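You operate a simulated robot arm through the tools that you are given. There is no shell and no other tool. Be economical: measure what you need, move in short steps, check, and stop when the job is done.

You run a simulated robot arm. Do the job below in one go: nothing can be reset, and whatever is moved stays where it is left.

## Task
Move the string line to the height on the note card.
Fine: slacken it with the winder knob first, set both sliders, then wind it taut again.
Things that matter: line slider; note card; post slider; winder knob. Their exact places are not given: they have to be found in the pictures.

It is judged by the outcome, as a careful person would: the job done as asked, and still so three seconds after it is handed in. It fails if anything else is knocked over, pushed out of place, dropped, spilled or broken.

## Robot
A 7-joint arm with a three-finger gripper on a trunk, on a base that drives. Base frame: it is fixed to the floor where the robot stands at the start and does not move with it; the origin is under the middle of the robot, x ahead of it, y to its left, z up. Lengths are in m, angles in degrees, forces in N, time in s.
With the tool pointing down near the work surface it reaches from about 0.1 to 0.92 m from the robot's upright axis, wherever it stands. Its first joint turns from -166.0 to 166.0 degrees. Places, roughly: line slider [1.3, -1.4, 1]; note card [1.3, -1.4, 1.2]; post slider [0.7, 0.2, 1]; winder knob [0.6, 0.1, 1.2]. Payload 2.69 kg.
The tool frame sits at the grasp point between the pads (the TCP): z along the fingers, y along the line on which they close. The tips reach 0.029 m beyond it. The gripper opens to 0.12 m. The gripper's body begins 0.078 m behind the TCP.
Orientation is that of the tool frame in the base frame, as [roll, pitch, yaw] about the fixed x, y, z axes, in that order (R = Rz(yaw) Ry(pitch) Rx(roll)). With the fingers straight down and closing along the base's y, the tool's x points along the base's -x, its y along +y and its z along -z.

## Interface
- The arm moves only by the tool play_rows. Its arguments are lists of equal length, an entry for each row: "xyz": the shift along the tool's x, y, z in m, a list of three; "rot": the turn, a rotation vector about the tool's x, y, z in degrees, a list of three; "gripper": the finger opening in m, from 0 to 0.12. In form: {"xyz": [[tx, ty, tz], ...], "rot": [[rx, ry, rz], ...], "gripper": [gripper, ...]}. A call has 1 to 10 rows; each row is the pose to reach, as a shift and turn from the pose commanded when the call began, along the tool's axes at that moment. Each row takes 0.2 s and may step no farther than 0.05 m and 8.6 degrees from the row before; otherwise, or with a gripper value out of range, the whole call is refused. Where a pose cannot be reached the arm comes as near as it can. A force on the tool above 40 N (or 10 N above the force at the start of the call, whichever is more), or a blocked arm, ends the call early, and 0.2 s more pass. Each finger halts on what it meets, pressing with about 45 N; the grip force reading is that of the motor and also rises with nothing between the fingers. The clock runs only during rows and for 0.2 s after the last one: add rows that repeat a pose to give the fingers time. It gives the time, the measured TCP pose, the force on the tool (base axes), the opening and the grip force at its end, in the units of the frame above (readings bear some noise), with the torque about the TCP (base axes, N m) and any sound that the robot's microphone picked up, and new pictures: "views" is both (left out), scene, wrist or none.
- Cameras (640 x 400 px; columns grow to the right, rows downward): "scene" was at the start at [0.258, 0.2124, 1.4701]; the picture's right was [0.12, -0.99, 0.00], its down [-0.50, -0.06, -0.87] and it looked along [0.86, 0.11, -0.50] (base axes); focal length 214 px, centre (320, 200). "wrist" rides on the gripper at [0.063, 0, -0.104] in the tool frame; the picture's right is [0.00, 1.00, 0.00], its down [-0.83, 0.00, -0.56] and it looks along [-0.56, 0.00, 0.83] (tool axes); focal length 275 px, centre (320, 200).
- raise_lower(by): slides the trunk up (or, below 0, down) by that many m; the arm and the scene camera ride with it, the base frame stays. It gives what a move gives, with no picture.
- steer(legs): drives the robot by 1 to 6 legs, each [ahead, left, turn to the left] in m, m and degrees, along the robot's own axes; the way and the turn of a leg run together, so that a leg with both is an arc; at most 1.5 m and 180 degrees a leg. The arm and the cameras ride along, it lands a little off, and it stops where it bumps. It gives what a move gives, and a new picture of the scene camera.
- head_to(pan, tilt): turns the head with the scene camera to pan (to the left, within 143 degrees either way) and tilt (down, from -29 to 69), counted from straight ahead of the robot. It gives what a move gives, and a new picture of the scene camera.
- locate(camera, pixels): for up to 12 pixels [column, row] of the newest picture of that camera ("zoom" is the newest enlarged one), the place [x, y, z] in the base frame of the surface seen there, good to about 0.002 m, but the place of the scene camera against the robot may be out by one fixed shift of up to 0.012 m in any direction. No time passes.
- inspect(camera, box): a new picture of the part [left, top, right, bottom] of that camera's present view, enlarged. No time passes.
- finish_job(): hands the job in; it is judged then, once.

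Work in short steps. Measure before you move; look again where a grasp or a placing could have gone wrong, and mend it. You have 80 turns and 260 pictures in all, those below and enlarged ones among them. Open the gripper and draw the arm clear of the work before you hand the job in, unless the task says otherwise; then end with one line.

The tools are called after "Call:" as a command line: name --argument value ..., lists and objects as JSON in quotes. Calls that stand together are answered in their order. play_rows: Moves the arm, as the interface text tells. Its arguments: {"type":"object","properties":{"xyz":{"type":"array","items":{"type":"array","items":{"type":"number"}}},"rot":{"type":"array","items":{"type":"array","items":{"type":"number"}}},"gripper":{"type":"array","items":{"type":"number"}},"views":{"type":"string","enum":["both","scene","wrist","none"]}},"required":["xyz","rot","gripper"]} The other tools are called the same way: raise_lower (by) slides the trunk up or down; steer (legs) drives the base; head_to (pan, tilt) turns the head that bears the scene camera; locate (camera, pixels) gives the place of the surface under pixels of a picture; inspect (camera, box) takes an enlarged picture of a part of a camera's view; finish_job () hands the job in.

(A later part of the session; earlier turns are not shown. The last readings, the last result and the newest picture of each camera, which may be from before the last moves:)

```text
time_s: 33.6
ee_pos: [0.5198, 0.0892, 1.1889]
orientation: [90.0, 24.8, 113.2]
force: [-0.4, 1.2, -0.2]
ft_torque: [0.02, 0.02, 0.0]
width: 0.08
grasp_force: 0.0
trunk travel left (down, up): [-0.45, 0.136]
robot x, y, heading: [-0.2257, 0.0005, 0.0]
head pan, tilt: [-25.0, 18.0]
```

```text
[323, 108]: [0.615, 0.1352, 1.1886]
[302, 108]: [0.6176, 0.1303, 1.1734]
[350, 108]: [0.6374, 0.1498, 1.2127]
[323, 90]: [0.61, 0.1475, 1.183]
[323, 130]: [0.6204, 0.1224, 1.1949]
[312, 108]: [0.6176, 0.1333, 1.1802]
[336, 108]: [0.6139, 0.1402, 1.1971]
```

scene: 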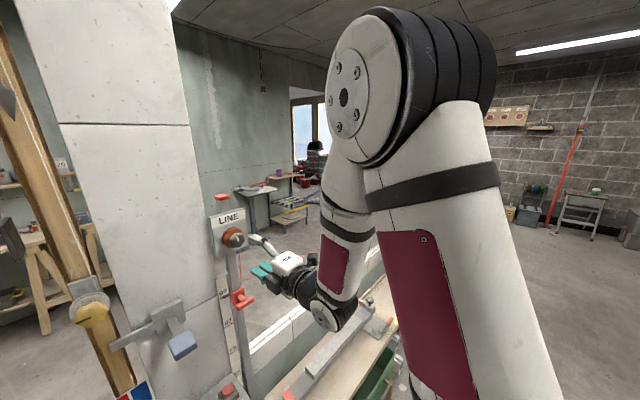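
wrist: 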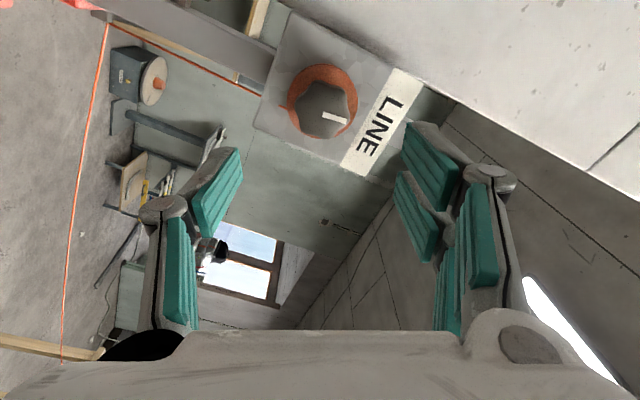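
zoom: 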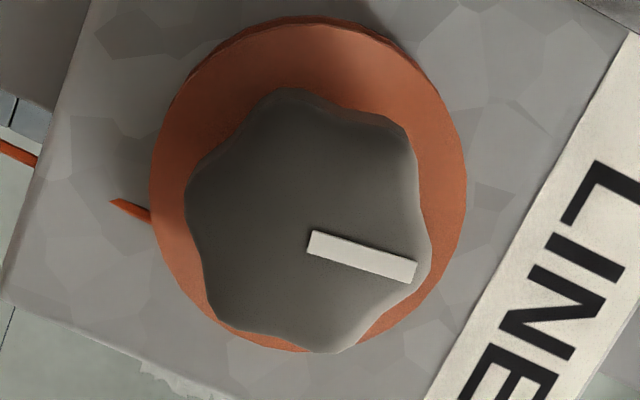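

The knob is essentially on axis (offset about 2 mm in tool x). I advance 0.098 and close.

Call:
play_rows --xyz '[[0.002, 0, 0.03], [0.002, 0, 0.06], [0.002, 0, 0.085], [0.002, 0, 0.098], [0.002, 0, 0.098], [0.002, 0, 0.098], [0.002, 0, 0.098], [0.002, 0, 0.098]]' --rot '[[0, 0, 0], [0, 0, 0], [0, 0, 0], [0, 0, 0], [0, 0, 0], [0, 0, 0], [0, 0, 0], [0, 0, 0]]' --gripper '[0.08, 0.08, 0.08, 0.08, 0.08, 0.05, 0.03, 0.03]' --views "wrist"

```text
time_s: 35.4
ee_pos: [0.608, 0.1315, 1.1888]
orientation: [89.4, 25.1, 113.4]
force: [-3.0, 5.4, 25.5]
ft_torque: [0.17, -0.56, 0.34]
width: 0.0406
grasp_force: 45.3
trunk travel left (down, up): [-0.45, 0.136]
robot x, y, heading: [-0.227, -0.0019, 0.2]
head pan, tilt: [-25.0, 18.0]
```

wrist: 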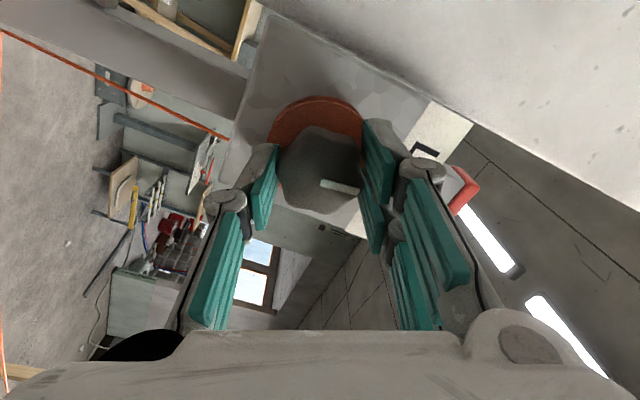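

A 26 N side load points along +y tool. I ease 4 mm that way, then turn -76°.

Call:
play_rows --xyz '[[0, 0.004, 0], [0, 0.004, 0], [0, 0.004, 0], [0, 0.004, 0], [0, 0.004, 0], [0, 0.004, 0], [0, 0.004, 0], [0, 0.004, 0], [0, 0.004, 0], [0, 0.004, 0]]' --rot '[[0, 0, 0], [0, 0, -8.5], [0, 0, -17], [0, 0, -25.5], [0, 0, -34], [0, 0, -42.5], [0, 0, -51], [0, 0, -59.5], [0, 0, -68], [0, 0, -76]]' --gripper '[0, 0, 0, 0, 0, 0, 0, 0, 0, 0]' --views "wrist"

```text
time_s: 37.6
ee_pos: [0.6093, 0.1291, 1.1895]
orientation: [-92.1, 79.0, -68.8]
force: [10.0, -11.1, -16.1]
ft_torque: [-0.27, 0.68, -0.67]
width: 0.0409
grasp_force: 44.6
trunk travel left (down, up): [-0.45, 0.136]
robot x, y, heading: [-0.2272, -0.0009, 0.1]
head pan, tilt: [-25.0, 18.0]
```

wrist: 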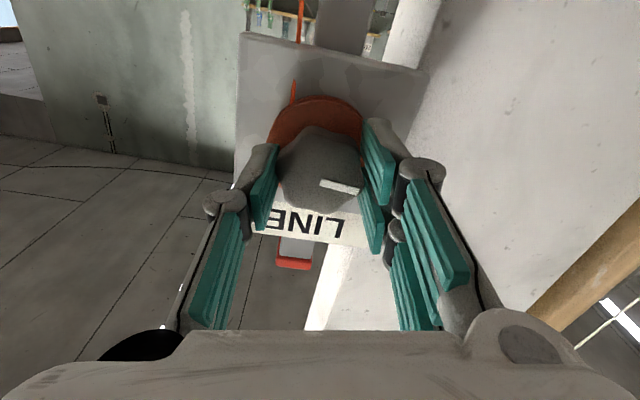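

The knob followed. I trim 2 mm toward the force and continue -80°.

Call:
play_rows --xyz '[[0.002, -0.002, 0], [0.002, -0.002, 0], [0.002, -0.002, 0], [0.002, -0.002, 0], [0.002, -0.002, 0], [0.002, -0.002, 0], [0.002, -0.002, 0], [0.002, -0.002, 0], [0.002, -0.002, 0], [0.002, -0.002, 0]]' --rot '[[0, 0, -5], [0, 0, -13], [0, 0, -21], [0, 0, -29], [0, 0, -37], [0, 0, -45], [0, 0, -53], [0, 0, -61], [0, 0, -69], [0, 0, -77]]' --gripper '[0, 0, 0, 0, 0, 0, 0, 0, 0, 0]' --views "wrist"

```text
time_s: 39.8
ee_pos: [0.6095, 0.1305, 1.1898]
orientation: [-90.1, 2.0, -66.7]
force: [-4.1, -0.4, 2.4]
ft_torque: [0.88, 0.29, 0.19]
width: 0.0408
grasp_force: 45.3
trunk travel left (down, up): [-0.45, 0.136]
robot x, y, heading: [-0.2274, -0.0034, -0.2]
head pan, tilt: [-25.0, 18.0]
```

wrist: 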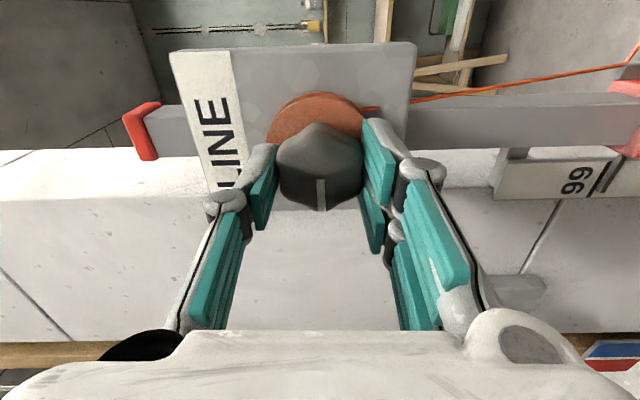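

The marker slipped relative to the pads under 0.9 N·m, so the knob has reached its slack end stop. I release, back off, and lower the hand toward the slider with the closing axis vertical.

Call:
play_rows --xyz '[[0, 0, 0], [0, 0, 0], [0, 0, -0.03], [0, 0, -0.06], [0, 0, -0.085], [0, 0.04, -0.085], [0, 0.08, -0.085], [0, 0.12, -0.085], [0, 0.15, -0.085], [0, 0.15, -0.085]]' --rot '[[0, 0, 0], [0, 0, 0], [0, 0, 0], [0, 0, 0], [0, 0, 0], [0, 0, 0], [0, 0, 0], [0, 0, 0], [0, 0, 0], [0, 0, 0]]' --gripper '[0.08, 0.08, 0.08, 0.08, 0.08, 0.08, 0.08, 0.08, 0.06, 0.06]'

```text
time_s: 42.0
ee_pos: [0.5264, 0.0993, 1.0381]
orientation: [-90.0, 2.2, -66.6]
force: [-0.1, -0.4, 0.1]
ft_torque: [0.01, 0.02, -0.01]
width: 0.0597
grasp_force: 0.2
trunk travel left (down, up): [-0.45, 0.136]
robot x, y, heading: [-0.2261, -0.0046, 0.1]
head pan, tilt: [-25.0, 18.0]
```

scene: 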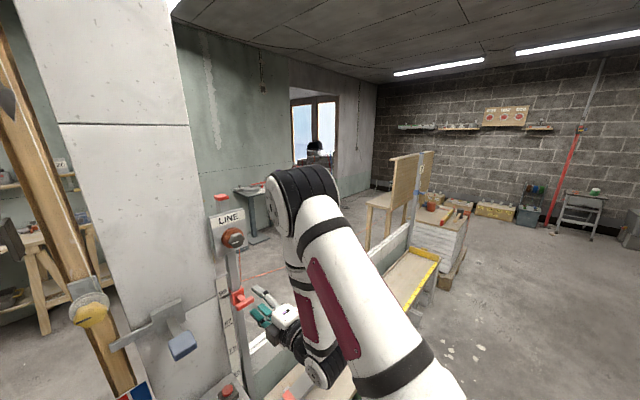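
wrist: 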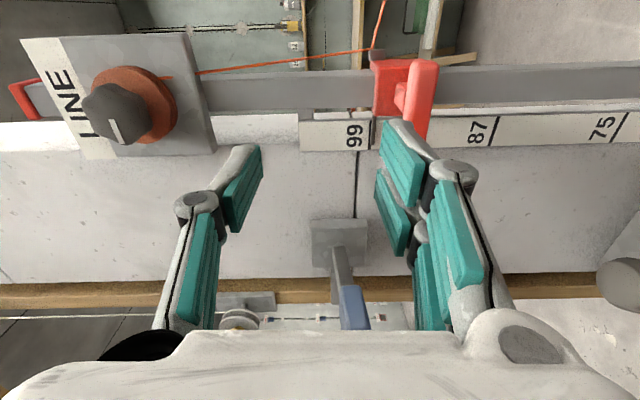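

The T-bar is at (420,100). I measure it and the scale marks.

Call:
inspect --camera "wrist" --box '[330, 20, 640, 190]'

Call:
locate --camera "wrist" --pixels '[[420, 100], [427, 68], [415, 130], [400, 85], [372, 132], [495, 130], [627, 125], [363, 112], [405, 130], [433, 100]]'

```text
2.06 times, centred on (485, 105) of wrist
```

zoom: 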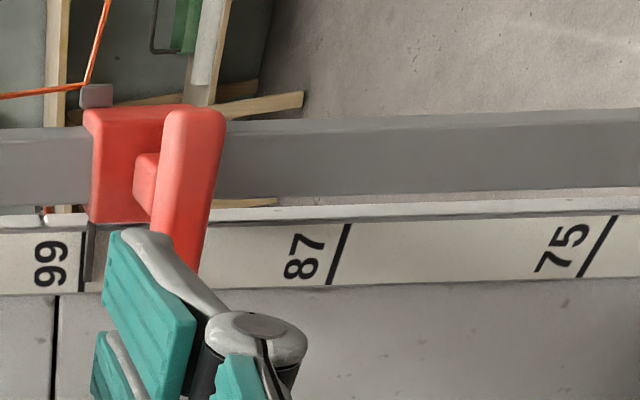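

```text
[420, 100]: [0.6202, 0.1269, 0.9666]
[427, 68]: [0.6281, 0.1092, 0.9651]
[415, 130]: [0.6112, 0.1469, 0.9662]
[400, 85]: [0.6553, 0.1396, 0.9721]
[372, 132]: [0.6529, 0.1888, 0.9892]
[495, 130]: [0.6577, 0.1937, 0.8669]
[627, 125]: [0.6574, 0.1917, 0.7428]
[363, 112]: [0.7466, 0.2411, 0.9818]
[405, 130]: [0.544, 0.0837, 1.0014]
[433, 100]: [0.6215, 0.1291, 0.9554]
```

The T-bar centre is about (0.6195,0.128,0.967); the pointer is at the 99 mark (z≈0.989) and the 87 mark is about 0.12 lower. I line up, advance, and close on the bar.

Call:
play_rows --xyz '[[0.006, 0.035, 0], [0.013, 0.071, 0], [0.013, 0.071, 0], [0.013, 0.071, 0.03], [0.013, 0.071, 0.06], [0.013, 0.071, 0.088], [0.013, 0.071, 0.088]]' --rot '[[0, 0, 0], [0, 0, 1], [0, 0, 2], [0, 0, 2], [0, 0, 2], [0, 0, 2], [0, 0, 2]]' --gripper '[0.06, 0.06, 0.06, 0.06, 0.06, 0.06, 0.06]'

```text
time_s: 43.6
ee_pos: [0.614, 0.1241, 0.9694]
orientation: [-90.0, 4.1, -66.6]
force: [0.3, -0.1, 0.1]
ft_torque: [0.01, -0.02, -0.01]
width: 0.06
grasp_force: 0.0
trunk travel left (down, up): [-0.45, 0.136]
robot x, y, heading: [-0.2226, -0.001, -0.0]
head pan, tilt: [-25.0, 18.0]
```

scene: 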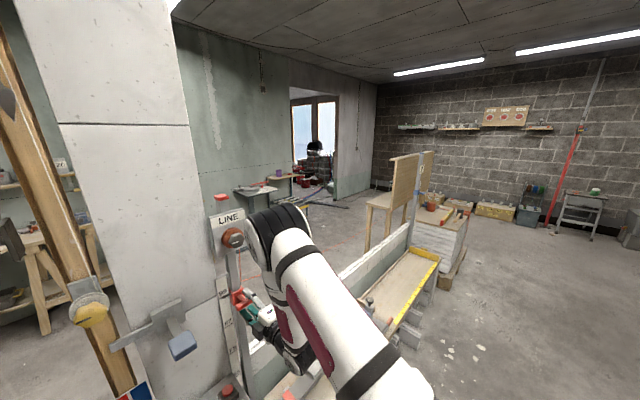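
wrist: 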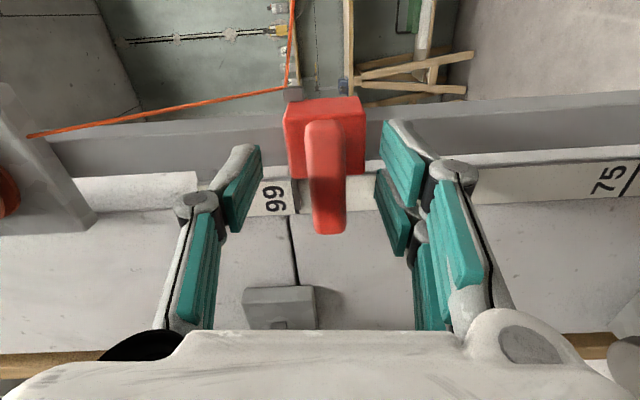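

The bar is centred between the fingers. I correct the 4° roll and close.

Call:
play_rows --xyz '[[0, 0, 0], [0, 0, 0], [0, 0, 0], [0, 0, 0]]' --rot '[[0, 0, -4], [0, 0, -4], [0, 0, -4], [0, 0, -4]]' --gripper '[0.06, 0.03, 0.01, 0.01]' --views "wrist"

```text
time_s: 44.6
ee_pos: [0.613, 0.1246, 0.9664]
orientation: [-90.3, 0.0, -66.7]
force: [3.9, 0.4, -17.9]
ft_torque: [-0.7, 0.26, -0.24]
width: 0.0176
grasp_force: 43.2
trunk travel left (down, up): [-0.45, 0.136]
robot x, y, heading: [-0.2243, 0.0002, 0.0]
head pan, tilt: [-25.0, 18.0]
```

wrist: 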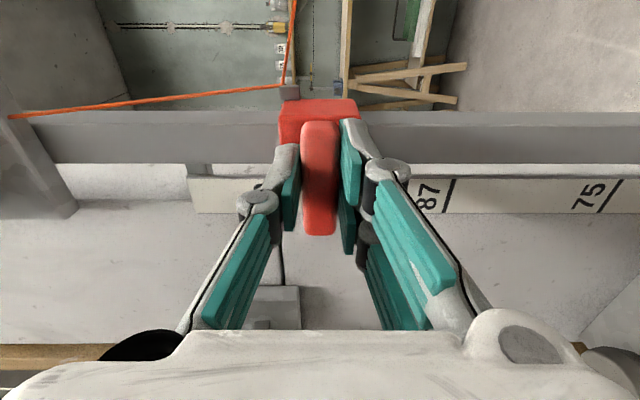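

Bar gripped (0.0176 wide). I slide down 0.06 along +y tool in small steps and check.

Call:
play_rows --xyz '[[0, 0.008, 0], [0, 0.016, 0], [0, 0.024, 0], [0, 0.032, 0], [0, 0.04, 0], [0, 0.048, 0], [0, 0.056, 0], [0, 0.063, 0]]' --rot '[[0, 0, 0], [0, 0, 0], [0, 0, 0], [0, 0, 0], [0, 0, 0], [0, 0, 0], [0, 0, 0], [0, 0, 0]]' --gripper '[0, 0, 0, 0, 0, 0, 0, 0]'

```text
time_s: 46.4
ee_pos: [0.6135, 0.1244, 0.9033]
orientation: [-90.0, 0.1, -66.7]
force: [-2.0, -5.6, 0.7]
ft_torque: [-0.27, -0.24, -0.23]
width: 0.0177
grasp_force: 43.6
trunk travel left (down, up): [-0.45, 0.136]
robot x, y, heading: [-0.2266, 0.0014, 0.1]
head pan, tilt: [-25.0, 18.0]
```

scene: 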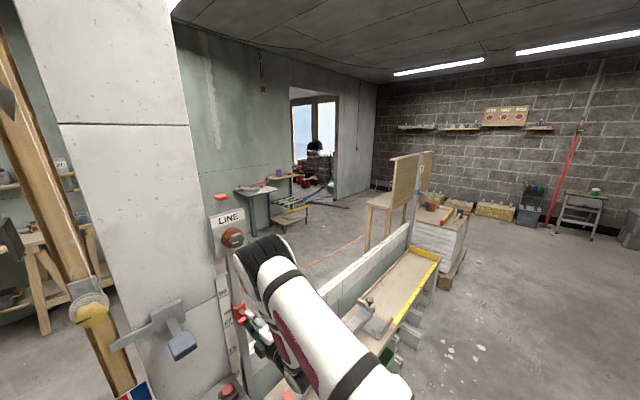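
wrist: 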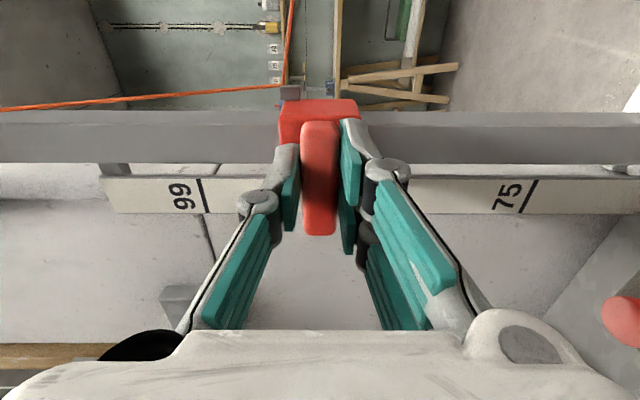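

It slides freely. I go another 0.056 down.

Call:
play_rows --xyz '[[0, 0.008, 0], [0, 0.016, 0], [0, 0.024, 0], [0, 0.032, 0], [0, 0.04, 0], [0, 0.048, 0], [0, 0.056, 0], [0, 0.056, 0]]' --rot '[[0, 0, 0], [0, 0, 0], [0, 0, 0], [0, 0, 0], [0, 0, 0], [0, 0, 0], [0, 0, 0], [0, 0, 0]]' --gripper '[0, 0, 0, 0, 0, 0, 0, 0]'

Call:
inspect --camera "scene" --box '[200, 280, 270, 360]'

Call:
inspect --camera "wrist" --box '[200, 80, 420, 240]'

```text
time_s: 48.2
ee_pos: [0.6138, 0.1249, 0.8486]
orientation: [-90.1, 0.0, -66.7]
force: [5.8, -6.7, -2.8]
ft_torque: [-0.37, -0.01, -0.78]
width: 0.0178
grasp_force: 42.5
trunk travel left (down, up): [-0.45, 0.136]
robot x, y, heading: [-0.2279, -0.0028, 0.0]
head pan, tilt: [-25.0, 18.0]
```

scene: 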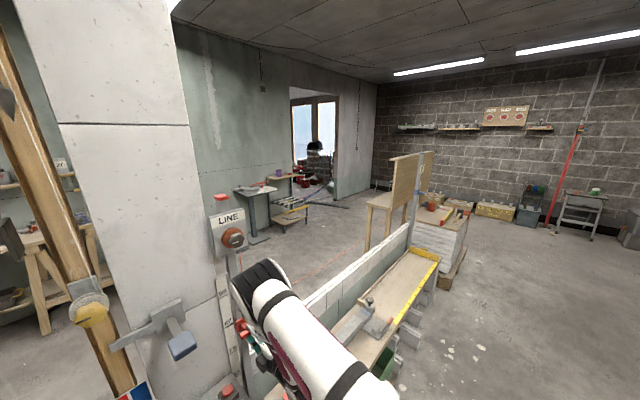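
wrist: 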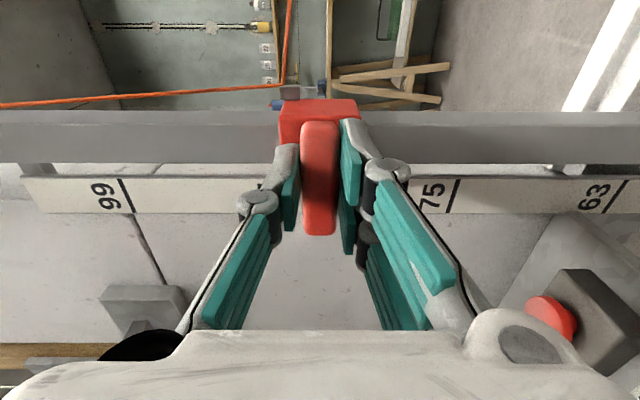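

```text
5.00 times, centred on (235, 320) of scene
```

zoom: 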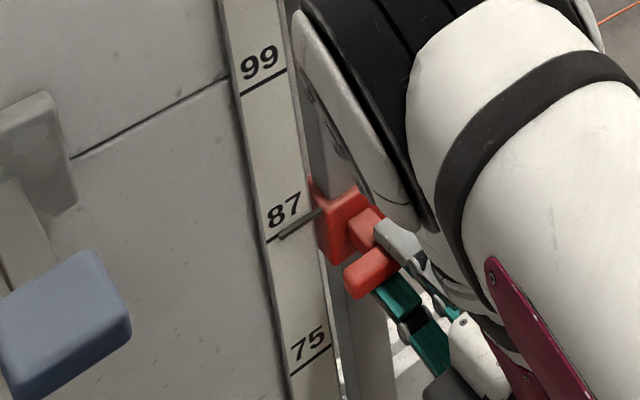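

```text
2.50 times, centred on (310, 160) of wrist
```

zoom: 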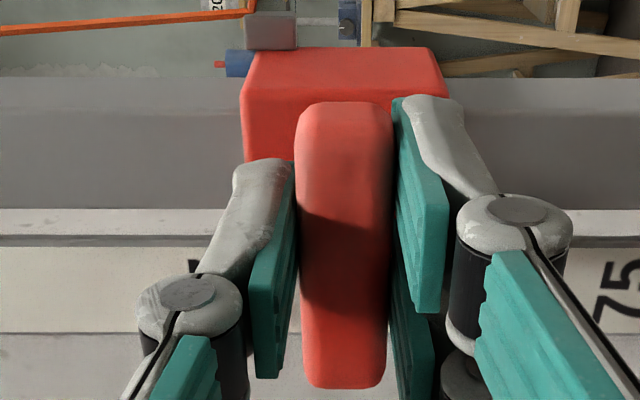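

The pointer is at the 87 mark. I release gently, back off, and check squarely with the wrist camera.

Call:
play_rows --xyz '[[0, 0, 0], [0, 0, 0], [0, 0, -0.03], [0, 0, -0.06], [0, 0, -0.085]]' --rot '[[0, 0, 0], [0, 0, 0], [0, 0, 0], [0, 0, 0], [0, 0, 0]]' --gripper '[0.06, 0.06, 0.06, 0.06, 0.06]' --views "wrist"

Call:
inspect --camera "wrist" --box '[230, 60, 430, 200]'

```text
time_s: 49.4
ee_pos: [0.5353, 0.0906, 0.849]
orientation: [-90.0, 0.1, -66.5]
force: [0.4, 0.0, 0.1]
ft_torque: [0.02, -0.02, 0.0]
width: 0.0601
grasp_force: 0.2
trunk travel left (down, up): [-0.45, 0.136]
robot x, y, heading: [-0.2237, 0.0009, 0.2]
head pan, tilt: [-25.0, 18.0]
```

wrist: 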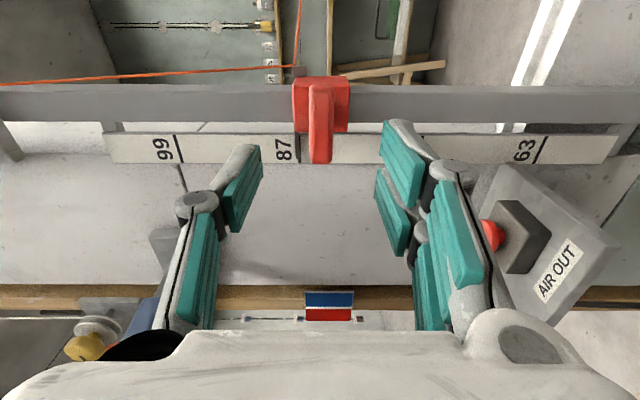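

```text
2.86 times, centred on (330, 130) of wrist
```

zoom: 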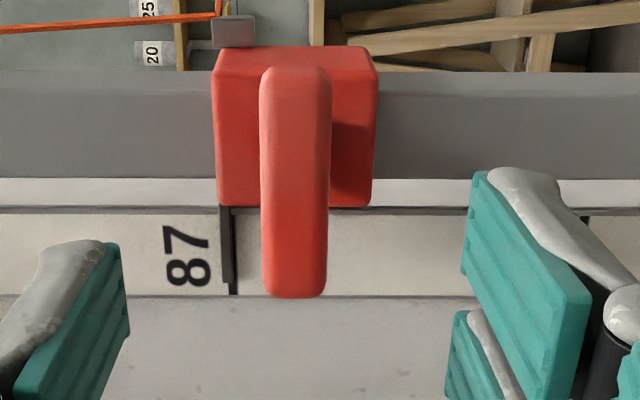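

The pointer (zoom x≈226) sits about 3 px above the 87 line (x≈235). I measure both.

Call:
locate --camera "zoom" --pixels '[[226, 250], [226, 225], [227, 275], [235, 290], [232, 292], [170, 60], [214, 100], [375, 120], [290, 150]]'

Call:
locate --camera "wrist" --pixels '[[178, 150], [181, 158], [300, 160], [543, 148], [540, 155]]'

```text
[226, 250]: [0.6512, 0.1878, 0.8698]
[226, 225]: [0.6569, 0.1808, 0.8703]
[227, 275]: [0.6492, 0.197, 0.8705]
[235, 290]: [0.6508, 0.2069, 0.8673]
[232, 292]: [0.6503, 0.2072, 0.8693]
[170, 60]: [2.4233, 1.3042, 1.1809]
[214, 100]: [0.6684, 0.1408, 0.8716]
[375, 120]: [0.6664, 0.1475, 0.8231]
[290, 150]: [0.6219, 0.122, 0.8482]
```

```text
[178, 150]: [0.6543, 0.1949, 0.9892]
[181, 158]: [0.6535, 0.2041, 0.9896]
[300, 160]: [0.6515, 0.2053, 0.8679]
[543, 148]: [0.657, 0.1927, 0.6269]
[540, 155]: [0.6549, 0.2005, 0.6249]
```

The pointer is at z≈0.870 and the mark at about 0.868. I re-grip and nudge it 2 mm lower.

Call:
play_rows --xyz '[[0, 0, 0.03], [0, 0, 0.06], [0, 0, 0.085], [0, 0, 0.085], [0, 0, 0.085], [0, 0.001, 0.085], [0, 0.0023, 0.085], [0, 0.0023, 0.085]]' --rot '[[0, 0, 0], [0, 0, 0], [0, 0, 0], [0, 0, 0], [0, 0, 0], [0, 0, 0], [0, 0, 0], [0, 0, 0]]' --gripper '[0.06, 0.06, 0.06, 0.02, 0.01, 0.01, 0.01, 0.01]' --views "none"

Call:
play_rows --xyz '[[0, 0, 0], [0, 0, 0], [0, 0, -0.03], [0, 0, -0.06], [0, 0, -0.085]]' --rot '[[0, 0, 0], [0, 0, 0], [0, 0, 0], [0, 0, 0], [0, 0, 0]]' --gripper '[0.06, 0.06, 0.06, 0.06, 0.06]' --views "wrist"

Call:
inspect --camera "wrist" --box '[230, 60, 430, 200]'

Call:
locate --camera "zoom" --pixels '[[229, 250], [229, 225], [229, 275], [235, 290], [290, 150]]'

```text
time_s: 51.2
ee_pos: [0.6125, 0.1275, 0.8456]
orientation: [-90.1, 0.2, -66.6]
force: [-5.5, 4.2, -3.6]
ft_torque: [-0.16, 0.03, -0.38]
width: 0.0177
grasp_force: 43.4
trunk travel left (down, up): [-0.45, 0.136]
robot x, y, heading: [-0.2258, -0.0005, 0.3]
head pan, tilt: [-25.0, 18.0]
```

```text
time_s: 52.4
ee_pos: [0.5359, 0.0922, 0.8475]
orientation: [-89.9, 0.1, -66.7]
force: [0.8, 1.0, -0.9]
ft_torque: [0.05, 0.0, -0.04]
width: 0.0598
grasp_force: 0.0
trunk travel left (down, up): [-0.45, 0.136]
robot x, y, heading: [-0.2244, -0.0014, 0.0]
head pan, tilt: [-25.0, 18.0]
```

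wrist: 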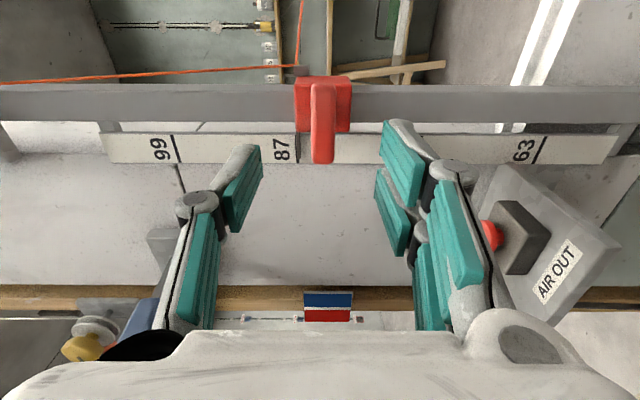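

```text
2.86 times, centred on (330, 130) of wrist
```

zoom: 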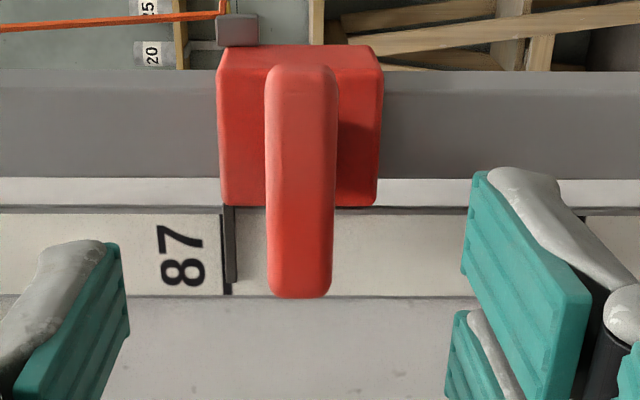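

```text
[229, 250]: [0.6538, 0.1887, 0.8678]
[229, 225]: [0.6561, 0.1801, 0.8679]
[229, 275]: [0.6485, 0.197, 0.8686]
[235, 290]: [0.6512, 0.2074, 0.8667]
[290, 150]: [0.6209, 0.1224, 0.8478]
```

The pointer now sits on the 87 line (0.868 each). Next is the far slider: I raise the hand clear and look to the right for the driving path.

Call:
play_rows --xyz '[[0, -0.04, 0], [0, -0.08, 0], [0, -0.12, 0], [0, -0.16, 0], [0, -0.2, 0], [0, -0.24, 0], [0, -0.28, 0], [0, -0.32, 0], [0, -0.34, 0]]' --rot '[[0, 0, 0], [0, 0, 0], [0, 0, 0], [0, 0, 0], [0, 0, 0], [0, 0, 0], [0, 0, 0], [0, 0, 0], [0, 0, 0]]' --gripper '[0.06, 0.06, 0.06, 0.06, 0.06, 0.06, 0.06, 0.06, 0.06]' --views "none"

Call:
head_to --pan -75 --tilt 35

Call:
head_to --pan -40 --tilt 25

```text
time_s: 54.4
ee_pos: [0.5327, 0.0916, 1.1874]
orientation: [-90.0, 0.1, -66.7]
force: [-0.1, 0.9, -0.1]
ft_torque: [0.02, -0.01, 0.01]
width: 0.06
grasp_force: 0.0
trunk travel left (down, up): [-0.45, 0.136]
robot x, y, heading: [-0.2272, 0.0024, 0.3]
head pan, tilt: [-25.0, 18.0]
```

```text
time_s: 55.6
ee_pos: [0.5337, 0.0913, 1.1866]
orientation: [-90.0, 0.1, -66.7]
force: [-0.4, -1.0, 0.1]
ft_torque: [0.02, 0.0, -0.03]
width: 0.0599
grasp_force: 0.1
trunk travel left (down, up): [-0.45, 0.136]
robot x, y, heading: [-0.2261, -0.0001, 0.1]
head pan, tilt: [-75.0, 35.0]
```

scene: 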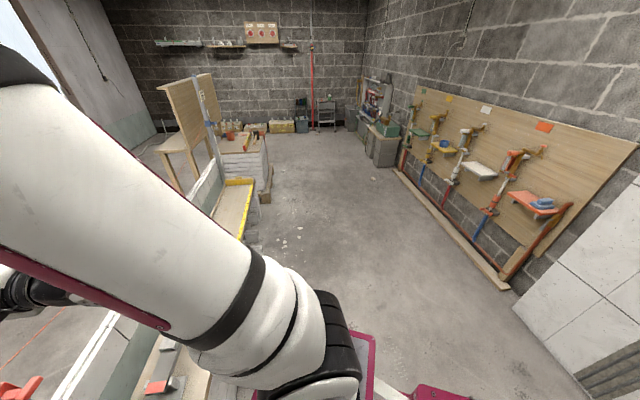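

```text
time_s: 56.6
ee_pos: [0.5344, 0.0911, 1.1867]
orientation: [-90.0, 0.1, -66.6]
force: [-0.3, 0.5, 0.2]
ft_torque: [0.01, -0.03, 0.02]
width: 0.06
grasp_force: 0.0
trunk travel left (down, up): [-0.45, 0.136]
robot x, y, heading: [-0.2237, -0.0006, 0.3]
head pan, tilt: [-40.0, 25.0]
```

scene: 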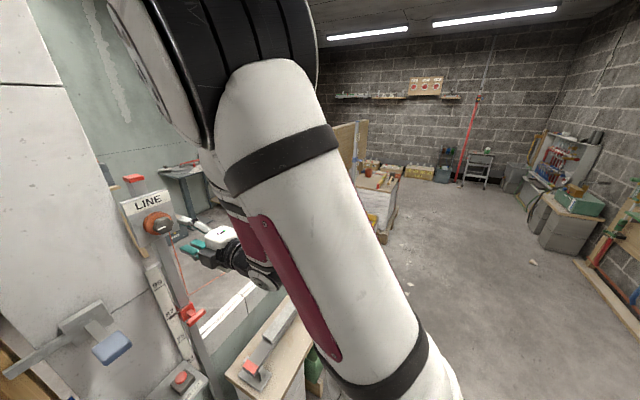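

The floor to the right looks open. I look again to measure the bench, brick stack and far post for the path.

Call:
head_to --pan -70 --tilt 25

Call:
inspect --camera "scene" --box '[130, 70, 330, 250]'

Call:
locate --camera "zoom" --pixels '[[250, 120], [265, 190], [300, 290], [340, 300], [230, 380], [400, 290], [410, 300], [330, 385], [255, 210], [400, 200], [500, 300], [370, 330]]'

```text
time_s: 57.5
ee_pos: [0.5329, 0.0912, 1.1866]
orientation: [-89.9, 0.1, -66.6]
force: [-0.5, 0.3, 0.1]
ft_torque: [0.02, 0.01, 0.02]
width: 0.0601
grasp_force: 0.1
trunk travel left (down, up): [-0.45, 0.136]
robot x, y, heading: [-0.2265, -0.0012, 0.1]
head pan, tilt: [-70.0, 25.0]
```

scene: 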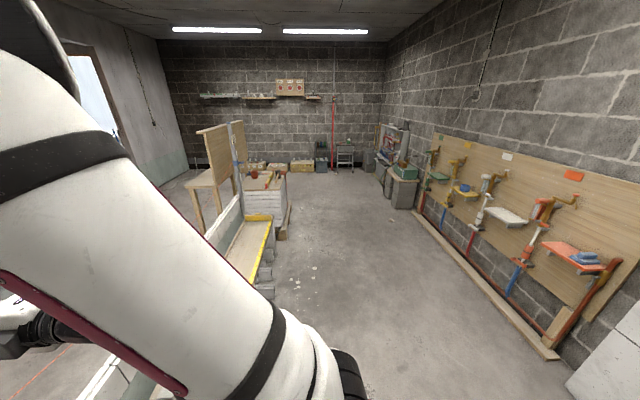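

```text
2.22 times, centred on (230, 160) of scene
```

zoom: 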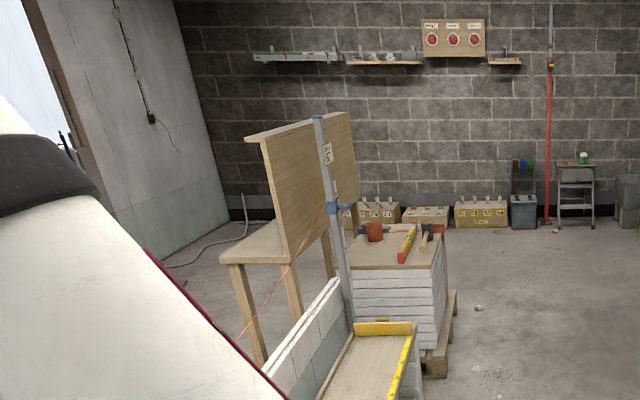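

```text
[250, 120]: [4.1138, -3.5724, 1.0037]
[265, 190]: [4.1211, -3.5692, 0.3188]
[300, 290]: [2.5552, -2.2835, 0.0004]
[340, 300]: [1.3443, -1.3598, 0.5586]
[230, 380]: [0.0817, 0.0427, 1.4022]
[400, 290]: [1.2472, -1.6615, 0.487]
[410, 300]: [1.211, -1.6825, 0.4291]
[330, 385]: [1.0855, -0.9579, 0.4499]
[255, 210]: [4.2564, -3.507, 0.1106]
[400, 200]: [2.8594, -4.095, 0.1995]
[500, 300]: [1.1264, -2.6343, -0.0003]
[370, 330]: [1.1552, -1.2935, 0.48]
```

The path parallel to the wall is clear, with the brick stack at about (1.25,-1.66). I back up 0.15 and translate along the wall direction, stopping short of the far post.

Call:
steer --legs '[[-0.15, 0, 0], [0.32, -0.74, 0], [0.32, -0.74, 0]]'

Call:
head_to --pan 5 --tilt 25

```text
time_s: 66.9
ee_pos: [1.0545, -1.4064, 1.1869]
orientation: [-90.1, 0.1, -66.5]
force: [-0.5, 0.0, 0.3]
ft_torque: [0.01, 0.01, 0.01]
width: 0.0602
grasp_force: 0.0
trunk travel left (down, up): [-0.45, 0.136]
robot x, y, heading: [0.2926, -1.4999, -0.1]
head pan, tilt: [-70.0, 25.0]
```

scene: 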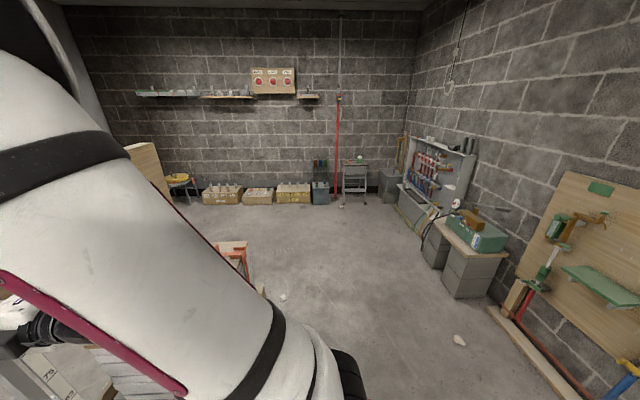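

```text
time_s: 68.3
ee_pos: [1.0533, -1.4054, 1.1872]
orientation: [-90.0, 0.1, -66.5]
force: [-0.4, 0.1, 0.3]
ft_torque: [0.0, 0.0, -0.01]
width: 0.0601
grasp_force: 0.1
trunk travel left (down, up): [-0.45, 0.136]
robot x, y, heading: [0.2964, -1.4972, 0.4]
head pan, tilt: [5.0, 25.0]
```

scene: 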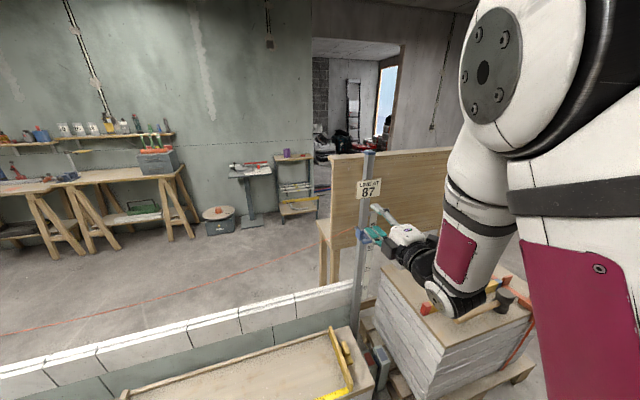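

The far post, card (LINE AT 87), blue slider, and the brick stack with tools are in view. I measure them before moving in.

Call:
inspect --camera "scene" --box '[320, 140, 560, 390]'

Call:
locate --camera "scene" --pixels '[[367, 238], [379, 234], [364, 215], [378, 280], [437, 348], [532, 315], [430, 308], [470, 312], [505, 298], [372, 268], [410, 300], [380, 310]]'

Call:
inspect --camera "wrist" --box '[0, 0, 640, 400]'

```text
1.60 times, centred on (440, 265) of scene
```

zoom: 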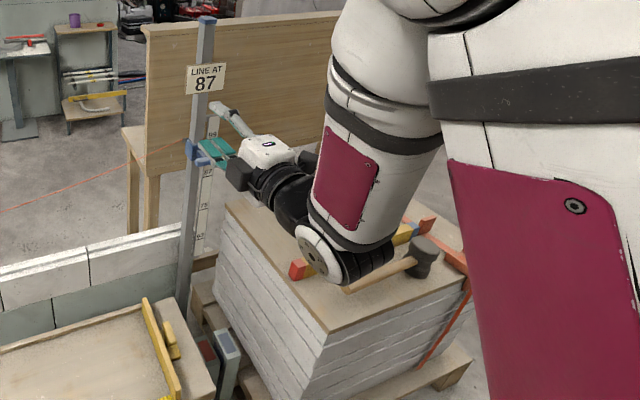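

```text
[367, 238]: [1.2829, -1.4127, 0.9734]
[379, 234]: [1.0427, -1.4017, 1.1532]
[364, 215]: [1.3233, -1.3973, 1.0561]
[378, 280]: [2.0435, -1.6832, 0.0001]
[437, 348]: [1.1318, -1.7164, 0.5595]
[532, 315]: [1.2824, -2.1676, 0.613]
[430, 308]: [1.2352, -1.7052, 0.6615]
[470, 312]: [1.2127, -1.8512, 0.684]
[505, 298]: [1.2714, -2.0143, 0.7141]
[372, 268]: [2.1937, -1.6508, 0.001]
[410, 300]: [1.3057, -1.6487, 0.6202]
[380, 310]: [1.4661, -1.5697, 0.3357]
```

```text
1.00 times, centred on (320, 200) of wrist (not enlarged: the box is as wide or as high as the picture)
```

zoom: 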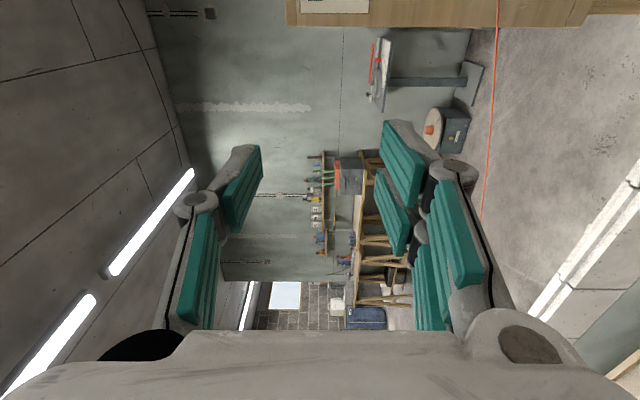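

The bricks' top is about 0.63 and the mallet about 0.71, all below the wrist's lowest level. I drive in to the same relation as at the near post, then lower the hand to z≈1.04 to view the slider.

Call:
steer --legs '[[0.13, -0.045, 0]]'

Call:
play_rows --xyz '[[0, 0.04, 0], [0, 0.08, 0], [0, 0.12, 0], [0, 0.15, 0], [0, 0.15, 0]]' --rot '[[0, 0, 0], [0, 0, 0], [0, 0, 0], [0, 0, 0], [0, 0, 0]]' --gripper '[0.06, 0.06, 0.06, 0.06, 0.06]'

```text
time_s: 69.7
ee_pos: [1.1871, -1.4515, 1.1876]
orientation: [-90.0, 0.1, -66.5]
force: [-0.2, -0.5, -0.5]
ft_torque: [0.04, 0.0, 0.0]
width: 0.0599
grasp_force: 0.0
trunk travel left (down, up): [-0.45, 0.136]
robot x, y, heading: [0.4303, -1.546, 0.4]
head pan, tilt: [5.0, 25.0]
```

scene: 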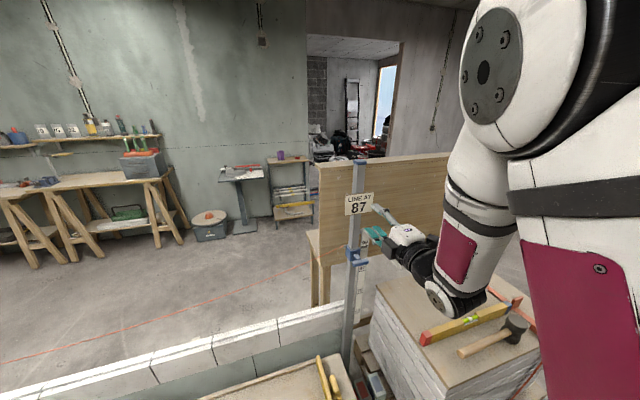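

```text
time_s: 70.9
ee_pos: [1.1874, -1.4527, 1.0384]
orientation: [-90.1, 0.0, -66.5]
force: [-0.1, 0.8, 0.8]
ft_torque: [0.03, 0.05, -0.04]
width: 0.0599
grasp_force: 0.0
trunk travel left (down, up): [-0.45, 0.136]
robot x, y, heading: [0.4293, -1.5416, 0.0]
head pan, tilt: [5.0, 25.0]
```

scene: 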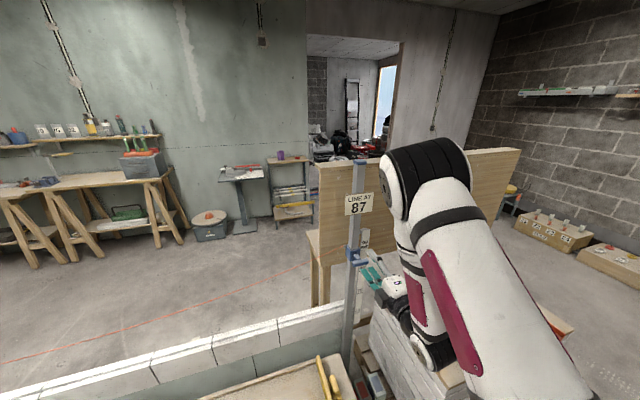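
wrist: 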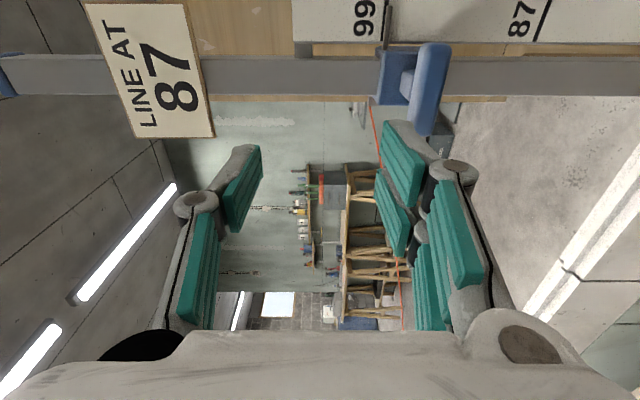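

The T-bar is at (430,90), pointer at (385,45) on 99. I measure the bar, scale and the arm's clearance to the stack tools.

Call:
inspect --camera "scene" --box '[330, 220, 580, 400]'

Call:
inspect --camera "wrist" --box '[290, 0, 590, 180]'

Call:
locate --camera "wrist" --pixels '[[432, 90], [440, 55], [425, 125], [395, 80], [407, 85], [420, 100], [447, 90], [389, 25], [545, 15], [387, 40], [370, 68]]'

Call:
locate --camera "scene" --pixels '[[425, 355], [445, 365], [430, 345], [455, 390], [560, 325], [380, 325], [400, 345]]'

```text
2.22 times, centred on (455, 310) of scene
```

zoom: 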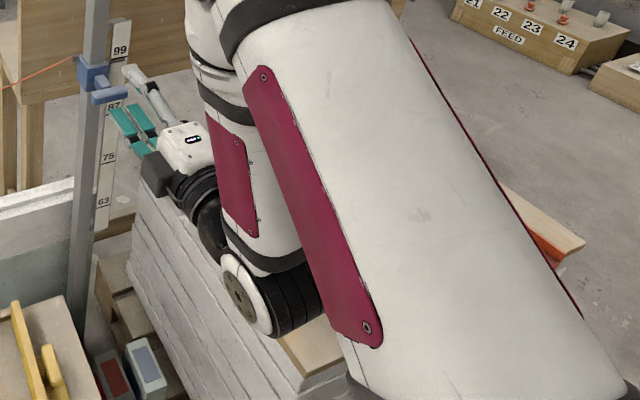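

```text
2.13 times, centred on (440, 90) of wrist
```

zoom: 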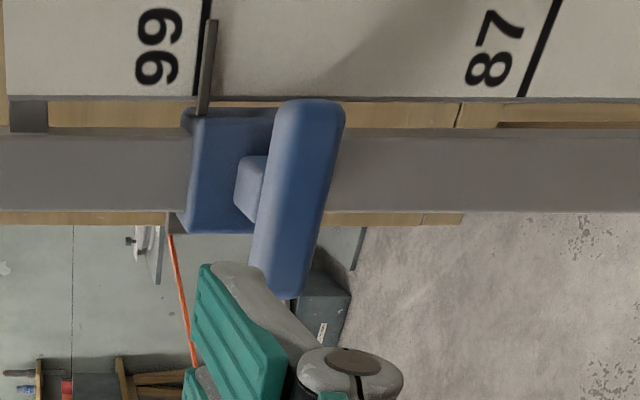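

```text
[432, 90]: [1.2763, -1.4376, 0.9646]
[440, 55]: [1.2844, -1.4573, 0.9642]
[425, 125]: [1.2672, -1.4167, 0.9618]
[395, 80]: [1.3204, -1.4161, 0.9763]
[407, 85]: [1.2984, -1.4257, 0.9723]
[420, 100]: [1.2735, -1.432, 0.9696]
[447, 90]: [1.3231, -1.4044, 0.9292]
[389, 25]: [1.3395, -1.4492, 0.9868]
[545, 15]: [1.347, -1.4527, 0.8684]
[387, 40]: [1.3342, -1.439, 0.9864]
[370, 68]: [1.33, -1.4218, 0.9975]
```

```text
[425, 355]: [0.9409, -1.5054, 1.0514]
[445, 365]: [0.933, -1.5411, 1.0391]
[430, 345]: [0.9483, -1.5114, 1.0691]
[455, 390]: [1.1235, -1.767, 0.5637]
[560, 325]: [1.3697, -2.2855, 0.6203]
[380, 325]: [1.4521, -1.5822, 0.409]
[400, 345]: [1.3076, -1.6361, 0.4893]
```

Wrist clearance is ample (joint at z≈1.05 in front of the stack). The bar centre is about (1.276,-1.437,0.966); I align and advance.

Call:
play_rows --xyz '[[0.01, 0.036, 0], [0.0205, 0.072, 0], [0.0205, 0.072, 0], [0.0205, 0.072, 0.03], [0.0205, 0.072, 0.06], [0.0205, 0.072, 0.08], [0.0205, 0.072, 0.08]]' --rot '[[0, 0, 0], [0, 0, 0], [0, 0, 0], [0, 0, 0], [0, 0, 0], [0, 0, 0], [0, 0, 0]]' --gripper '[0.06, 0.06, 0.06, 0.06, 0.06, 0.06, 0.06]'

```text
time_s: 72.5
ee_pos: [1.2689, -1.4362, 0.9654]
orientation: [-90.1, 0.1, -66.6]
force: [-0.1, 0.4, 0.7]
ft_torque: [0.01, 0.03, 0.01]
width: 0.0602
grasp_force: 0.0
trunk travel left (down, up): [-0.45, 0.136]
robot x, y, heading: [0.428, -1.5475, 0.0]
head pan, tilt: [5.0, 25.0]
```

scene: 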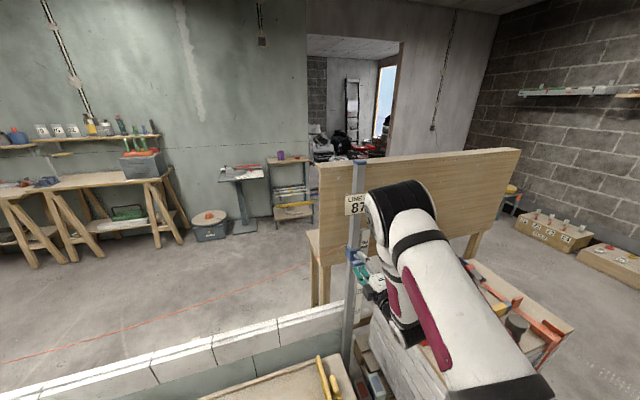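
wrist: 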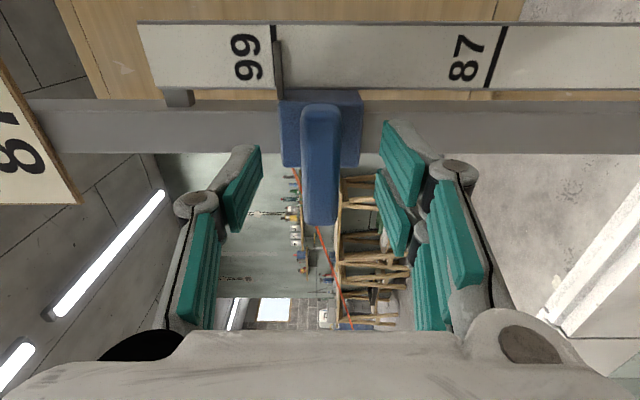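

Centred. I close and slide down 0.063 first.

Call:
play_rows --xyz '[[0, 0, 0], [0, 0, 0], [0, 0.008, 0], [0, 0.016, 0], [0, 0.024, 0], [0, 0.032, 0], [0, 0.04, 0], [0, 0.048, 0], [0, 0.056, 0], [0, 0.063, 0]]' --rot '[[0, 0, 0], [0, 0, 0], [0, 0, 0], [0, 0, 0], [0, 0, 0], [0, 0, 0], [0, 0, 0], [0, 0, 0], [0, 0, 0], [0, 0, 0]]' --gripper '[0.02, 0.01, 0, 0, 0, 0, 0, 0, 0, 0]'

```text
time_s: 74.7
ee_pos: [1.2694, -1.436, 0.9007]
orientation: [-90.0, 0.1, -66.4]
force: [15.3, 24.6, -0.8]
ft_torque: [-0.08, -0.14, 0.56]
width: 0.0179
grasp_force: 43.3
trunk travel left (down, up): [-0.45, 0.136]
robot x, y, heading: [0.4275, -1.5477, 0.1]
head pan, tilt: [5.0, 25.0]
```

scene: 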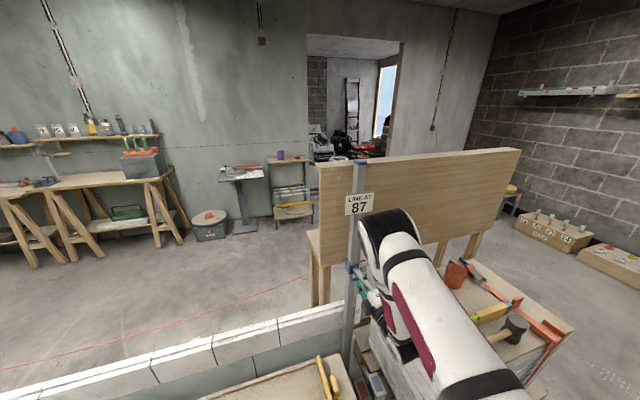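
wrist: 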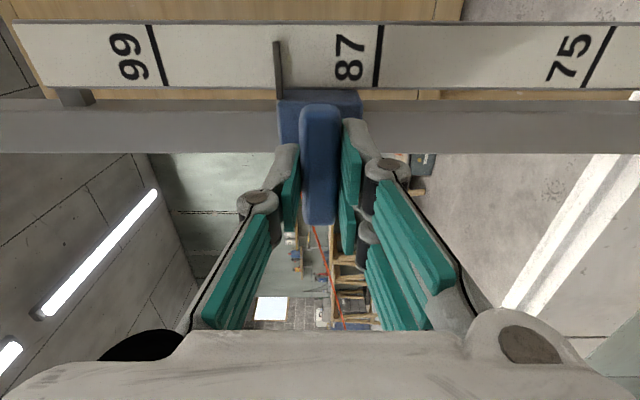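

A side load of about 29 N: I relieve it slightly and go another 0.053 down (pointer at x=278, 87 line at x≈378, ~0.54 mm/px).

Call:
play_rows --xyz '[[-0.001, 0.004, 0.001], [-0.0015, 0.012, 0.002], [-0.0015, 0.02, 0.002], [-0.0015, 0.028, 0.002], [-0.0015, 0.036, 0.002], [-0.0015, 0.044, 0.002], [-0.0015, 0.053, 0.002], [-0.0015, 0.053, 0.002]]' --rot '[[0, 0, 0], [0, 0, 0], [0, 0, 0], [0, 0, 0], [0, 0, 0], [0, 0, 0], [0, 0, 0], [0, 0, 0]]' --gripper '[0, 0, 0, 0, 0, 0, 0, 0]'

Call:
inspect --camera "wrist" --box '[220, 0, 380, 100]'

Call:
locate --camera "wrist" --pixels '[[278, 60], [278, 75], [278, 48], [50, 60], [282, 30], [500, 60]]'

```text
time_s: 76.5
ee_pos: [1.269, -1.436, 0.8493]
orientation: [-90.1, 0.1, -66.4]
force: [-4.8, 21.1, -1.3]
ft_torque: [-0.12, 0.13, 0.14]
width: 0.0178
grasp_force: 43.2
trunk travel left (down, up): [-0.45, 0.136]
robot x, y, heading: [0.43, -1.5444, 0.2]
head pan, tilt: [5.0, 25.0]
```

scene: 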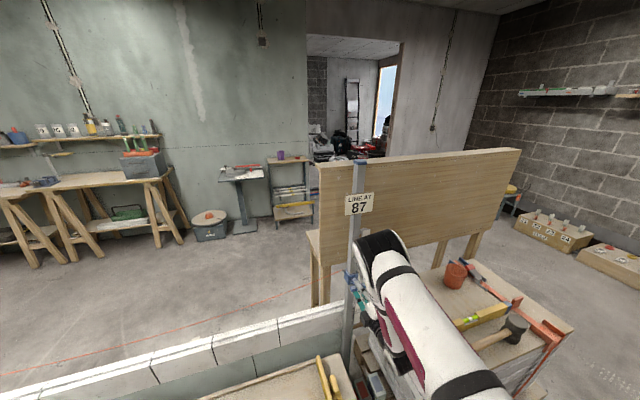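
wrist: 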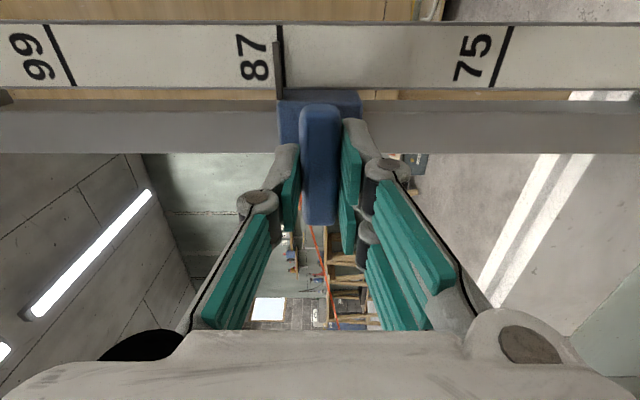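

```text
4.00 times, centred on (300, 50) of wrist
```

zoom: 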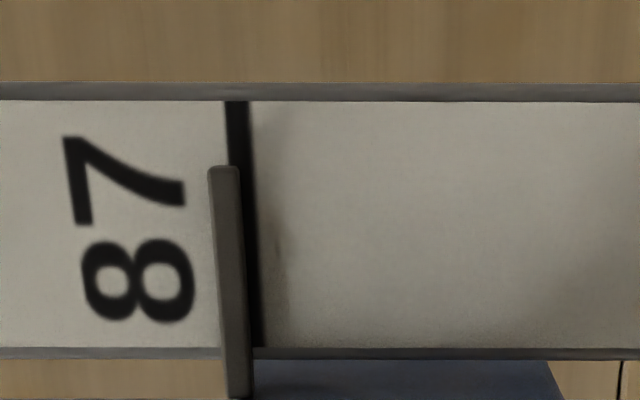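

```text
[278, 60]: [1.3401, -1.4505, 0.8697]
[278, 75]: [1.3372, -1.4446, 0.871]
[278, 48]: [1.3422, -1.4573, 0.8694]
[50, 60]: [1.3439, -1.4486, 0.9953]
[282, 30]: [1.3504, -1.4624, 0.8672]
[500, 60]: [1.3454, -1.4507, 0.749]
```

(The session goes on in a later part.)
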